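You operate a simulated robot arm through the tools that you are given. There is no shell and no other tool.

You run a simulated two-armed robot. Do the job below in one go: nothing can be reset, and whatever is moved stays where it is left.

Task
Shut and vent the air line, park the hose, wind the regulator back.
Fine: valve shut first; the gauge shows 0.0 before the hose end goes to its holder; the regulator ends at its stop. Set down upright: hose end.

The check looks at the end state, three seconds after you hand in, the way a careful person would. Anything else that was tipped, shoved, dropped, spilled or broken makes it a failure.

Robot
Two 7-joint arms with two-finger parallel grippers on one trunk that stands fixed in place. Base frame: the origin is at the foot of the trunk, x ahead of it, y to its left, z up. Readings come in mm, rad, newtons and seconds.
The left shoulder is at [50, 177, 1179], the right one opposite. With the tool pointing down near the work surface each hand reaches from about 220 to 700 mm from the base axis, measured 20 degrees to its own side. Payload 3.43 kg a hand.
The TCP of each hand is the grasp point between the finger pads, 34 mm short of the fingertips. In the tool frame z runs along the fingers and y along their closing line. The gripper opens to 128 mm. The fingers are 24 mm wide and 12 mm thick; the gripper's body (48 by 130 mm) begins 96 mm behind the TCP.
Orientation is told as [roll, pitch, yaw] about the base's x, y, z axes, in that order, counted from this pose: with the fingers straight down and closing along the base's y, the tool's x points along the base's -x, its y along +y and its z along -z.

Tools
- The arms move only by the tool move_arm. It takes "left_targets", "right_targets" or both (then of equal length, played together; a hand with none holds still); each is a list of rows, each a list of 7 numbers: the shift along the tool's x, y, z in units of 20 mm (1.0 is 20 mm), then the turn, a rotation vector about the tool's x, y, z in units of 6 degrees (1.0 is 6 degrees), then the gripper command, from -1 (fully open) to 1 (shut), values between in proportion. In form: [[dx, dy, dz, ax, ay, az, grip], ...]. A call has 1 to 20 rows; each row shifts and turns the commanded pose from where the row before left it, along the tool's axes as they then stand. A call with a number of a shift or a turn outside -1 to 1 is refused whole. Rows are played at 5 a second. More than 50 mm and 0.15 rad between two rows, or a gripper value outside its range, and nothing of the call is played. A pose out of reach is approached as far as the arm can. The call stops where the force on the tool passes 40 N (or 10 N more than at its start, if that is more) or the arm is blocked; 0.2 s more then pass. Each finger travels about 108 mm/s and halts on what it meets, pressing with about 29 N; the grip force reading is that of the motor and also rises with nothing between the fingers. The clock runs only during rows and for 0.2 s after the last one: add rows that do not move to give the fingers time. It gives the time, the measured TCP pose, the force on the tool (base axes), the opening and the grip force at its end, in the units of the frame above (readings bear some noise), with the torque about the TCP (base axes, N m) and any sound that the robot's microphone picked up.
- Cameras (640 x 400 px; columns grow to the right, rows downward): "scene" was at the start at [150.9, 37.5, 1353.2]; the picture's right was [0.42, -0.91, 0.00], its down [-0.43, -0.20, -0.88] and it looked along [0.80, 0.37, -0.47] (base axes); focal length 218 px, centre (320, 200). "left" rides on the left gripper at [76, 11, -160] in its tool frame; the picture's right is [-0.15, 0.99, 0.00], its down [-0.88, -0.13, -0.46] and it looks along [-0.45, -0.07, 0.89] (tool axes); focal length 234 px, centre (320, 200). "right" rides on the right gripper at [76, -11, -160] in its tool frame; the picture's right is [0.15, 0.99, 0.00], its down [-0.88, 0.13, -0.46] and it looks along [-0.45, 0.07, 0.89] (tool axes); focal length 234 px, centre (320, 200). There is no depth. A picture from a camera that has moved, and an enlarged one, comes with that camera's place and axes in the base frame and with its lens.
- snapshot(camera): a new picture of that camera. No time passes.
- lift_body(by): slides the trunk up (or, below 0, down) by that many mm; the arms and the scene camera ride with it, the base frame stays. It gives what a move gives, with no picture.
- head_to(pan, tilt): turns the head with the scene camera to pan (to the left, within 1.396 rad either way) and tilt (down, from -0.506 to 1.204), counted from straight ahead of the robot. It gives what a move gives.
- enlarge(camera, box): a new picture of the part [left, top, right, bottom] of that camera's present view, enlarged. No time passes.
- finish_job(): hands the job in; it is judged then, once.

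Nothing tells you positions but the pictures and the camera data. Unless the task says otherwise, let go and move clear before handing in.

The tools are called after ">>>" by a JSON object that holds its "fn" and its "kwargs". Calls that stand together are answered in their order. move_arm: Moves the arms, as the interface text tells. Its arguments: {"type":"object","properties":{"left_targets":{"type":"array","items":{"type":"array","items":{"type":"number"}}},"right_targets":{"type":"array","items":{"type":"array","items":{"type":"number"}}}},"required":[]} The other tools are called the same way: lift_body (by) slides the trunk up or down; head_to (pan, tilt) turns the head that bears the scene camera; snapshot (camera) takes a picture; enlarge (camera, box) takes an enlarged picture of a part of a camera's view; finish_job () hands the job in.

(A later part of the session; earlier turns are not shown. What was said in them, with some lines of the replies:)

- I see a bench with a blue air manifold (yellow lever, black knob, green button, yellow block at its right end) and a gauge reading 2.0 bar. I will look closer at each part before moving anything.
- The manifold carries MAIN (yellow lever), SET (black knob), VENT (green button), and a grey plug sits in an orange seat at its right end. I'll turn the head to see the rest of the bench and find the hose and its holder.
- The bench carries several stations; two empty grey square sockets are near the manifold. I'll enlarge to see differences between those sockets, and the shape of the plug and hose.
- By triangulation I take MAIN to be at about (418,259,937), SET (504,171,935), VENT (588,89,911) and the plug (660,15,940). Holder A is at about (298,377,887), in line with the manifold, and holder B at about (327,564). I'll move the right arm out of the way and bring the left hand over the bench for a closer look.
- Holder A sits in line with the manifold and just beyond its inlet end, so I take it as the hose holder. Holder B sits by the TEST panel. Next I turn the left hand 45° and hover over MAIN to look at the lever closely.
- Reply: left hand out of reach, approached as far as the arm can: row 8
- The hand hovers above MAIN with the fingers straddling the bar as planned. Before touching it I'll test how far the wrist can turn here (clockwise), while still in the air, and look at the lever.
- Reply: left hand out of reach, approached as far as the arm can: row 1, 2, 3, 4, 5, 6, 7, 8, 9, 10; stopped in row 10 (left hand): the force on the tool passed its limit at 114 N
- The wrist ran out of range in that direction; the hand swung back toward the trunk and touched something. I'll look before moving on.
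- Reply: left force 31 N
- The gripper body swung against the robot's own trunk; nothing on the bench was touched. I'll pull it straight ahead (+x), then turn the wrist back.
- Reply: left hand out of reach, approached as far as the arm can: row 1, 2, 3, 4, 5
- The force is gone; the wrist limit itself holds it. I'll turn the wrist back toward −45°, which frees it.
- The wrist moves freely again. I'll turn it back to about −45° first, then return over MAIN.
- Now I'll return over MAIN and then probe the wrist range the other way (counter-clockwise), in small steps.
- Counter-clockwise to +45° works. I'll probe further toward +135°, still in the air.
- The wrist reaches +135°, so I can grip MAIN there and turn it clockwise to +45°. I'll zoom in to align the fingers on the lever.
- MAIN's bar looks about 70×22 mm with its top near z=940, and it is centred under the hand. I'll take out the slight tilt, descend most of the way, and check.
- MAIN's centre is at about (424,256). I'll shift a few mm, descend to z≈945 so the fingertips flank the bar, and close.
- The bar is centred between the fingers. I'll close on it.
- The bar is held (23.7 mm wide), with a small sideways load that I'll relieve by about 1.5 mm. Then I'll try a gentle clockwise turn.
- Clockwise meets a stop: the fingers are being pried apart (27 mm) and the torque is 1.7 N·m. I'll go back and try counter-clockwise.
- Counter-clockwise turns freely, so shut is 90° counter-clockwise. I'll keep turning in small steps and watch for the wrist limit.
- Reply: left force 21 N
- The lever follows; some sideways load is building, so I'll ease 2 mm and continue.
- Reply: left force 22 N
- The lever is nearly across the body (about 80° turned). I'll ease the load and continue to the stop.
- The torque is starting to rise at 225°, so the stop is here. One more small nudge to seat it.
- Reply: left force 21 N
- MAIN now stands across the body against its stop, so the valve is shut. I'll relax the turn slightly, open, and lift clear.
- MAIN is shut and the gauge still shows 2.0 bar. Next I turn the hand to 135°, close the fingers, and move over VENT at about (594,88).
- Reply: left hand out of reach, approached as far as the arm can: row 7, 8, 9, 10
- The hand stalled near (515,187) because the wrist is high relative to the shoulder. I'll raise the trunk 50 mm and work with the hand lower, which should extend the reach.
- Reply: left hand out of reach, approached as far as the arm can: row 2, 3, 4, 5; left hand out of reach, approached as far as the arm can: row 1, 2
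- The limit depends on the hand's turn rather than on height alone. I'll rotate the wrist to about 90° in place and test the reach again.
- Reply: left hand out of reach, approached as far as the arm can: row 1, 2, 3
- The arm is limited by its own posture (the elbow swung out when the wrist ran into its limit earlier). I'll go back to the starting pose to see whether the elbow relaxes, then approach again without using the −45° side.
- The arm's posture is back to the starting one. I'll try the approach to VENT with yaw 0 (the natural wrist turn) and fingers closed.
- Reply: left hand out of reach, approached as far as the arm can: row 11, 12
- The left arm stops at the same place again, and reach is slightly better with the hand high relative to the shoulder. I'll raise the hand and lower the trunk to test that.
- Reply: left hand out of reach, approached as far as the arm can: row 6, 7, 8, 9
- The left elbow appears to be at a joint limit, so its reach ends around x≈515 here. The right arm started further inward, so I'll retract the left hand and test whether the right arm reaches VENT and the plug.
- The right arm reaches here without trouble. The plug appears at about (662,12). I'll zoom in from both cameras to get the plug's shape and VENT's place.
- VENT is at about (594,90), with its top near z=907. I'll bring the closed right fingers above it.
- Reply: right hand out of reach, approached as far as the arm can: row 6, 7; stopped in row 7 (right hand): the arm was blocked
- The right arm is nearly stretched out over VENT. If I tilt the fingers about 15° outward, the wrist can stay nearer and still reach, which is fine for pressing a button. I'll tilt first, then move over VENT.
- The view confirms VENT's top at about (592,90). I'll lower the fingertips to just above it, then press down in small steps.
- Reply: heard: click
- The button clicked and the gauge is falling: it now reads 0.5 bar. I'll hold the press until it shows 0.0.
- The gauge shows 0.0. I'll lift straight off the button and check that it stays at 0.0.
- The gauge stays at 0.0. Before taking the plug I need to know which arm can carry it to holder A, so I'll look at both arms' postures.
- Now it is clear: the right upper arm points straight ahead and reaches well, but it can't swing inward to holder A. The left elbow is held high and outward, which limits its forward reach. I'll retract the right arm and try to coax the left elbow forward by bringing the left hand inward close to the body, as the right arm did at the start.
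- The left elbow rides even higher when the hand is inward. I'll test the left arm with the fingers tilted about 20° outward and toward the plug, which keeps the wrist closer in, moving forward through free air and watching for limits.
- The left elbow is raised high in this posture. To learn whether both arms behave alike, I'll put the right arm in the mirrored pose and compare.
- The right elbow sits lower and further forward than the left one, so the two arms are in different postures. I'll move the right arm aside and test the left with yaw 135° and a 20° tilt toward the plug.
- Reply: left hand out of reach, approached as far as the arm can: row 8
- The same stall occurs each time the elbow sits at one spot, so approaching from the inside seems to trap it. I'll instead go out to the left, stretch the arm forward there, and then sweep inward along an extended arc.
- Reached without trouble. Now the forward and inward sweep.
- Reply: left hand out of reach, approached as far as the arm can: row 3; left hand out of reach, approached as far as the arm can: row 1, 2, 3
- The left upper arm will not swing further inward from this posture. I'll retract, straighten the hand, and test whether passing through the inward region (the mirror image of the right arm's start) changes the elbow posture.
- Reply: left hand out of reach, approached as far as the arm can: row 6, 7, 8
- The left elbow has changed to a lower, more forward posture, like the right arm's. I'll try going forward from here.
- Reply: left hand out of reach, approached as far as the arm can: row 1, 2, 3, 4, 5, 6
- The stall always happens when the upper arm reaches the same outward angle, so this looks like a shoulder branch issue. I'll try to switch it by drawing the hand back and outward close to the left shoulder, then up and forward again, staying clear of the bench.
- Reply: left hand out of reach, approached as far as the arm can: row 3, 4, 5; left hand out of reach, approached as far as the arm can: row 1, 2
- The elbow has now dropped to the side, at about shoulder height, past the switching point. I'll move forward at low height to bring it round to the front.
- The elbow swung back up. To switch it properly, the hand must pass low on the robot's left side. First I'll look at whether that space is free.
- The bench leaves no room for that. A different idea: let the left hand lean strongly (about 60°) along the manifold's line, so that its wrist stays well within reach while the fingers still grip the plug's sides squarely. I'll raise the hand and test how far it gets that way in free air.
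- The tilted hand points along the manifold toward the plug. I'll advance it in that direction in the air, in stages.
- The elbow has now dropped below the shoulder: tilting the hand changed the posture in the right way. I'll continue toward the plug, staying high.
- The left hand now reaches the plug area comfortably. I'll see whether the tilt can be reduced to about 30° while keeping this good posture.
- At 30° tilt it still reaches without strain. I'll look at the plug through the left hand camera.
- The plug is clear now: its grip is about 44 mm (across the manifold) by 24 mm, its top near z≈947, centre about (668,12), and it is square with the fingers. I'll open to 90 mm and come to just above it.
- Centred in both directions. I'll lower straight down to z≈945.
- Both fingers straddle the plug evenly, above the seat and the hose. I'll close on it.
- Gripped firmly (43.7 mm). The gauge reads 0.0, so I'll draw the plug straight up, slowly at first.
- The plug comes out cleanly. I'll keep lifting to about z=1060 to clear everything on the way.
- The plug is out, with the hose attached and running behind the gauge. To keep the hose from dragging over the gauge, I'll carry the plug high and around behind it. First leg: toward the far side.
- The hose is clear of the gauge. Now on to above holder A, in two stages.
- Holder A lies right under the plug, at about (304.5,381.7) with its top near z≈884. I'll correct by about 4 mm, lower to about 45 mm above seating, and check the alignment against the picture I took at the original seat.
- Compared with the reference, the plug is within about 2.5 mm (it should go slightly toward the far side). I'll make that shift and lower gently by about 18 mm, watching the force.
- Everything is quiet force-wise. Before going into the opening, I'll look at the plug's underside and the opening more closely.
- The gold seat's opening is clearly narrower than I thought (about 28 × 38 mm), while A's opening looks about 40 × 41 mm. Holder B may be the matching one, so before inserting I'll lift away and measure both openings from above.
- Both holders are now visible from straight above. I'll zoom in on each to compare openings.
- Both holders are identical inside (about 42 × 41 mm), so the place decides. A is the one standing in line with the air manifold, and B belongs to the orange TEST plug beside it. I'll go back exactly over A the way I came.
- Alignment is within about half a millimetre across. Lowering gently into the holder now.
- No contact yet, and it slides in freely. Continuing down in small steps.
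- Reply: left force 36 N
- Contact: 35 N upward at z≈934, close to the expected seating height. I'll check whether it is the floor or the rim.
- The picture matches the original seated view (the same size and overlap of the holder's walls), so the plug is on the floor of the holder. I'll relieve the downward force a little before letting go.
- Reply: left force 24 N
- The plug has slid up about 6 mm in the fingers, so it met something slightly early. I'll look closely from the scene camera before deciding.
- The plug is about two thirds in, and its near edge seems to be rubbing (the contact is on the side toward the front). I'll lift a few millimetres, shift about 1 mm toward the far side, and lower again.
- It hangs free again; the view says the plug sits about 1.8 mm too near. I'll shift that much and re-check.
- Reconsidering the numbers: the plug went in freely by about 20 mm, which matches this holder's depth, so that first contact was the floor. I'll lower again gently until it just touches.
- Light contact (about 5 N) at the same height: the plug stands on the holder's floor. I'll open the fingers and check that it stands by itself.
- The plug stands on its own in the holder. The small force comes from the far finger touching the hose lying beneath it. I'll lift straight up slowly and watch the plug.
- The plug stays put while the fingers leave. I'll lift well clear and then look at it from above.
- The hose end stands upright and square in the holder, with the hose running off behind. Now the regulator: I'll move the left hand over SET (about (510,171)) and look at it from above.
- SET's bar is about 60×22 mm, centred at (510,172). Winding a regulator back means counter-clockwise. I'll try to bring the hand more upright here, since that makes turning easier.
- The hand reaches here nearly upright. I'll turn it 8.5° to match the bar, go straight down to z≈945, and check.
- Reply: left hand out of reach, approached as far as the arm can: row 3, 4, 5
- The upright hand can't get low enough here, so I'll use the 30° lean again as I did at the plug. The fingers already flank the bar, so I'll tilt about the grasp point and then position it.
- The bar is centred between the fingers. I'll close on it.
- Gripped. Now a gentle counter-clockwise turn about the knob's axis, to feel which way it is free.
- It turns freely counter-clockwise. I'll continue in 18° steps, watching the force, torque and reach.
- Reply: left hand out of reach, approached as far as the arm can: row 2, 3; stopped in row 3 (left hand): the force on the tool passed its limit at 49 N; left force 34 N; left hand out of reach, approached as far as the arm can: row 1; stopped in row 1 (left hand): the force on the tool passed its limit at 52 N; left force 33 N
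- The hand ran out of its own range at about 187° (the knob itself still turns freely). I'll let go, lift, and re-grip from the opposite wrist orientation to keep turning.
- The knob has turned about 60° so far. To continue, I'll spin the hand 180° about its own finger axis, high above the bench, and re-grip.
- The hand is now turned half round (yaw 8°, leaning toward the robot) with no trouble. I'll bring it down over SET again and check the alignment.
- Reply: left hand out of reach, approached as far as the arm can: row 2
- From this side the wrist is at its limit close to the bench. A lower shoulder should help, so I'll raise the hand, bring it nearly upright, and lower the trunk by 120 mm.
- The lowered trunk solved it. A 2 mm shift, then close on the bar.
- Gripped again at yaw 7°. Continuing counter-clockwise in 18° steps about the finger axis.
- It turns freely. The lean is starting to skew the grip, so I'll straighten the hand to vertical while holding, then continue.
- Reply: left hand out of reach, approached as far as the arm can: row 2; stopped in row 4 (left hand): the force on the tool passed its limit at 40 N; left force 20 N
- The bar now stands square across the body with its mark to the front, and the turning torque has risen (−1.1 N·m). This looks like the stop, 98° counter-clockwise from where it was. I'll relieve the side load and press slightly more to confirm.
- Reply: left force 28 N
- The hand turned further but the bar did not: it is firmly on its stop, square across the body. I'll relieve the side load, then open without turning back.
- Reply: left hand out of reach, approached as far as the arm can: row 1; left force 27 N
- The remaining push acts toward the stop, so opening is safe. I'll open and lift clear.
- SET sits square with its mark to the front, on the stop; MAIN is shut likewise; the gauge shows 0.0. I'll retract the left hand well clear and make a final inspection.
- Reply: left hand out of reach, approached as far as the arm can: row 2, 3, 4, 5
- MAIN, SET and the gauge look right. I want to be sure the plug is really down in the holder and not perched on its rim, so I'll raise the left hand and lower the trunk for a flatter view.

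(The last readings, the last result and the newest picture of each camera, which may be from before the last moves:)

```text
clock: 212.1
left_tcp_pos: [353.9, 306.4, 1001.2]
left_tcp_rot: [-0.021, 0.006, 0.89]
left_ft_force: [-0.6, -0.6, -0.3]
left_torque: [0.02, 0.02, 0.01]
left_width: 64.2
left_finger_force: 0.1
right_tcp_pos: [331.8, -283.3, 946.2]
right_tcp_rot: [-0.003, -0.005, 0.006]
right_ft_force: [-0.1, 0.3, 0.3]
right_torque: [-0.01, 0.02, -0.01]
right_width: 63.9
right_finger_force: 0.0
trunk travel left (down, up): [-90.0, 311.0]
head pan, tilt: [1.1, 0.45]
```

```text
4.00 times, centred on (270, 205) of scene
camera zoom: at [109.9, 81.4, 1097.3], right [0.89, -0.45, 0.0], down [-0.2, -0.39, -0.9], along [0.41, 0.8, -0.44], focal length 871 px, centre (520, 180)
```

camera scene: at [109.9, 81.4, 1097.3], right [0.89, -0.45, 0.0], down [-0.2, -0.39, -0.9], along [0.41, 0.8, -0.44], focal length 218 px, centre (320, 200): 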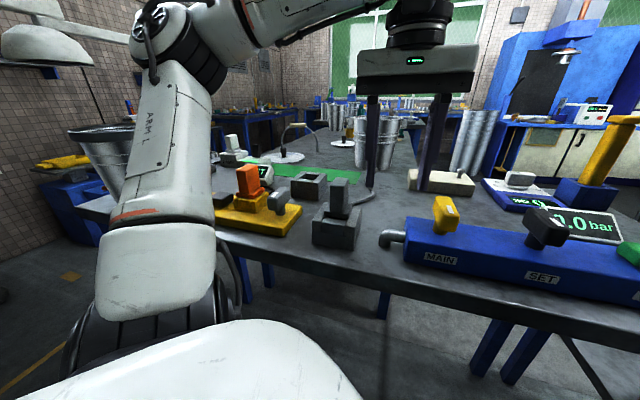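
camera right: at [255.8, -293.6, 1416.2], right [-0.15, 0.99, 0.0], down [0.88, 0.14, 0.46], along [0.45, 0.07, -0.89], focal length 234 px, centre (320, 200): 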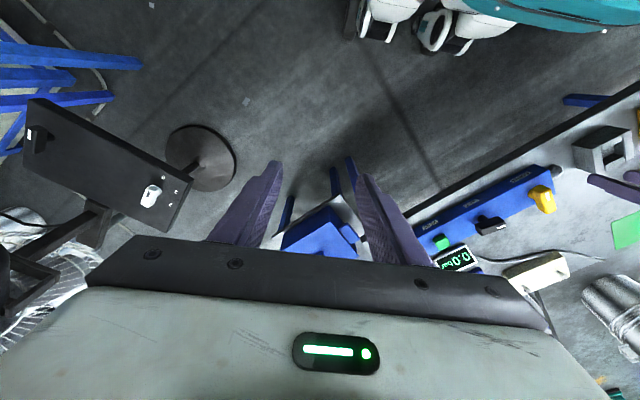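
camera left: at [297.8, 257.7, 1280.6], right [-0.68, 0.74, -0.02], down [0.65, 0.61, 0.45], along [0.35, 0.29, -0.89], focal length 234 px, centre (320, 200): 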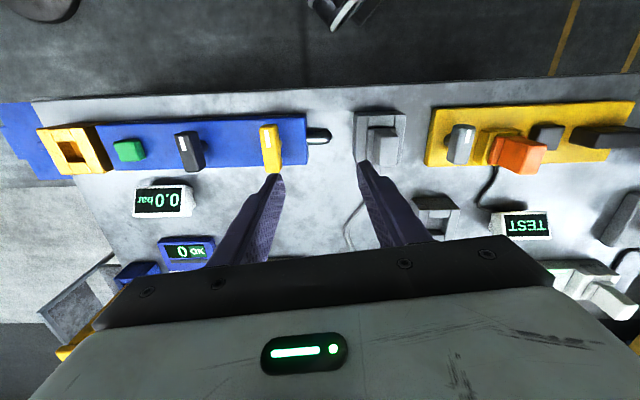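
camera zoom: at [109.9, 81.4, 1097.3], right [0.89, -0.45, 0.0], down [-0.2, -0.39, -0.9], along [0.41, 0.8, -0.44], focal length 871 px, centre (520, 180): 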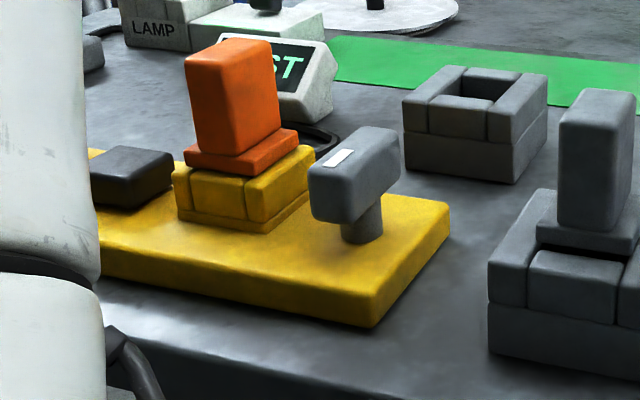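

The gauge still reads 0.0 (the knob hides the first digit). The plug is upright, but its plate seems to sit a little above the holder's rim, so I'll zoom in further.

>>> {"fn": "enlarge", "kwargs": {"camera": "scene", "box": [318, 195, 352, 225]}}

>>> {"fn": "enlarge", "kwargs": {"camera": "scene", "box": [230, 160, 290, 220]}}

```text
13.33 times, centred on (335, 210) of scene
camera zoom: at [109.9, 81.4, 1097.3], right [0.89, -0.45, 0.0], down [-0.2, -0.39, -0.9], along [0.41, 0.8, -0.44], focal length 2904 px, centre (120, 67)
```

zoom: 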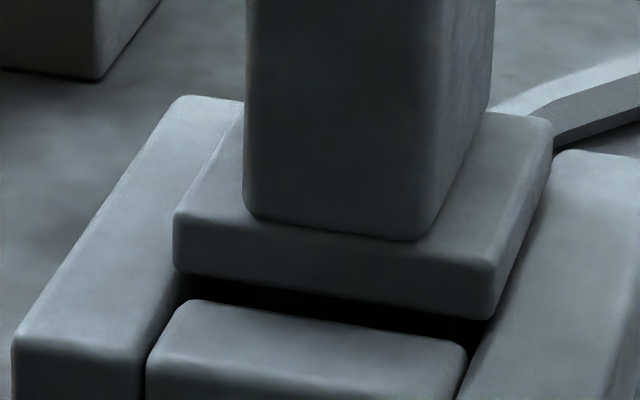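

```text
6.67 times, centred on (260, 190) of scene
camera zoom: at [109.9, 81.4, 1097.3], right [0.89, -0.45, 0.0], down [-0.2, -0.39, -0.9], along [0.41, 0.8, -0.44], focal length 1452 px, centre (720, 267)
```

zoom: 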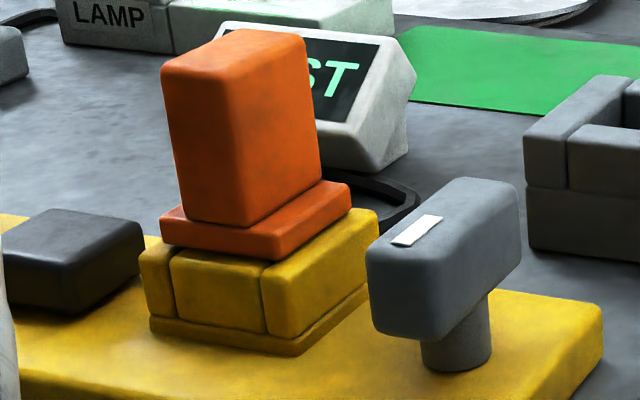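

From this angle the plug's plate (about 43 mm wide) rests flat on both long walls of the holder with the stem inside, just as it sat in its original seat, and it is vertical. I'll raise the trunk so both hands are well clear and take a last look.

>>> {"fn": "lift_body", "kwargs": {"by": 250}}

>>> {"fn": "head_to", "kwargs": {"pan": 0.5, "tilt": 0.65}}

>>> {"fn": "snapshot", "kwargs": {"camera": "scene"}}

>>> {"fn": "enlarge", "kwargs": {"camera": "scene", "box": [180, 160, 480, 340]}}

```text
clock: 214.7
left_tcp_pos: [354.6, 305.6, 1250.5]
left_tcp_rot: [-0.021, 0.006, 0.89]
left_ft_force: [-0.5, 0.1, 0.2]
left_torque: [-0.03, 0.01, -0.02]
left_width: 64.2
left_finger_force: 0.0
right_tcp_pos: [333.0, -282.0, 1197.0]
right_tcp_rot: [-0.002, -0.003, 0.006]
right_ft_force: [0.4, -0.3, 0.4]
right_torque: [0.01, -0.01, 0.0]
right_width: 63.8
right_finger_force: 0.0
trunk travel left (down, up): [-340.0, 61.0]
head pan, tilt: [1.1, 0.45]
```

```text
clock: 215.7
left_tcp_pos: [353.3, 305.6, 1249.6]
left_tcp_rot: [-0.02, 0.007, 0.889]
left_ft_force: [-0.4, 0.1, 0.0]
left_torque: [0.02, 0.03, 0.0]
left_width: 64.0
left_finger_force: 0.0
right_tcp_pos: [332.1, -282.3, 1197.1]
right_tcp_rot: [-0.004, -0.005, 0.008]
right_ft_force: [0.9, -0.8, -0.5]
right_torque: [0.0, 0.01, 0.02]
right_width: 64.1
right_finger_force: 0.0
trunk travel left (down, up): [-340.0, 61.0]
head pan, tilt: [0.499, 0.649]
```

```text
taken
camera scene: at [144.3, 41.2, 1329.5], right [0.48, -0.88, 0.0], down [-0.53, -0.29, -0.8], along [0.7, 0.38, -0.6], focal length 218 px, centre (320, 200)
```

scene: 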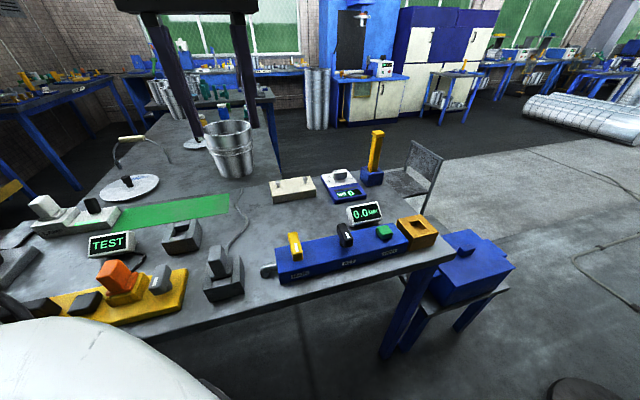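

```text
2.13 times, centred on (330, 250) of scene
camera zoom: at [144.3, 41.2, 1329.5], right [0.48, -0.88, 0.0], down [-0.53, -0.29, -0.8], along [0.7, 0.38, -0.6], focal length 465 px, centre (299, 93)
```

zoom: 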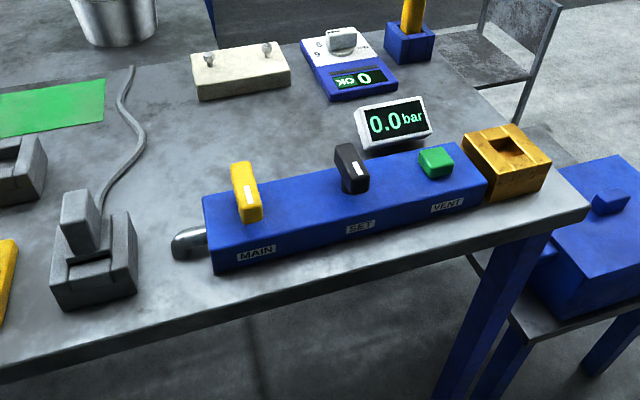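

MAIN is shut and the gauge reads 0.0. The hose end stands upright in its holder, SET is wound back to its stop, and both hands are clear with nothing else disturbed. Handing in.

>>> {"fn": "finish_job", "kwargs": {}}

```text
The job is handed in.
```

I finished the job and handed it in; the result of the check hasn't come back. These are the states at hand-in, from the cameras and force readings:

- **Main valve:** I shut it first. It only turns counter-clockwise from open, and it now stands across the body against its stop.
- **Vent:** I pressed and held it until the gauge showed 0.0. The gauge stayed at 0.0 after I let go, before I moved the hose, and at the end.
- **Hose end:** it stands upright in the grey holder in line with the manifold. Two identical holders were on the bench and neither is labelled. I judged the other one to belong to the orange TEST plug beside it.
- **Hose end fit:** its base plate looks wider than the holder's opening, so it rests at about the rim, roughly 3 mm toward the far side. It did not go lower under about 35 N.
- **Regulator:** I wound it back counter-clockwise by about 98° to a firm stop. With the line vented the gauge can't confirm the direction, so I took counter-clockwise as the usual way to back a regulator off.

The left hand touched the robot's own trunk once early on, well away from the bench. Nothing else on the bench was moved that I could see. Both hands are clear.
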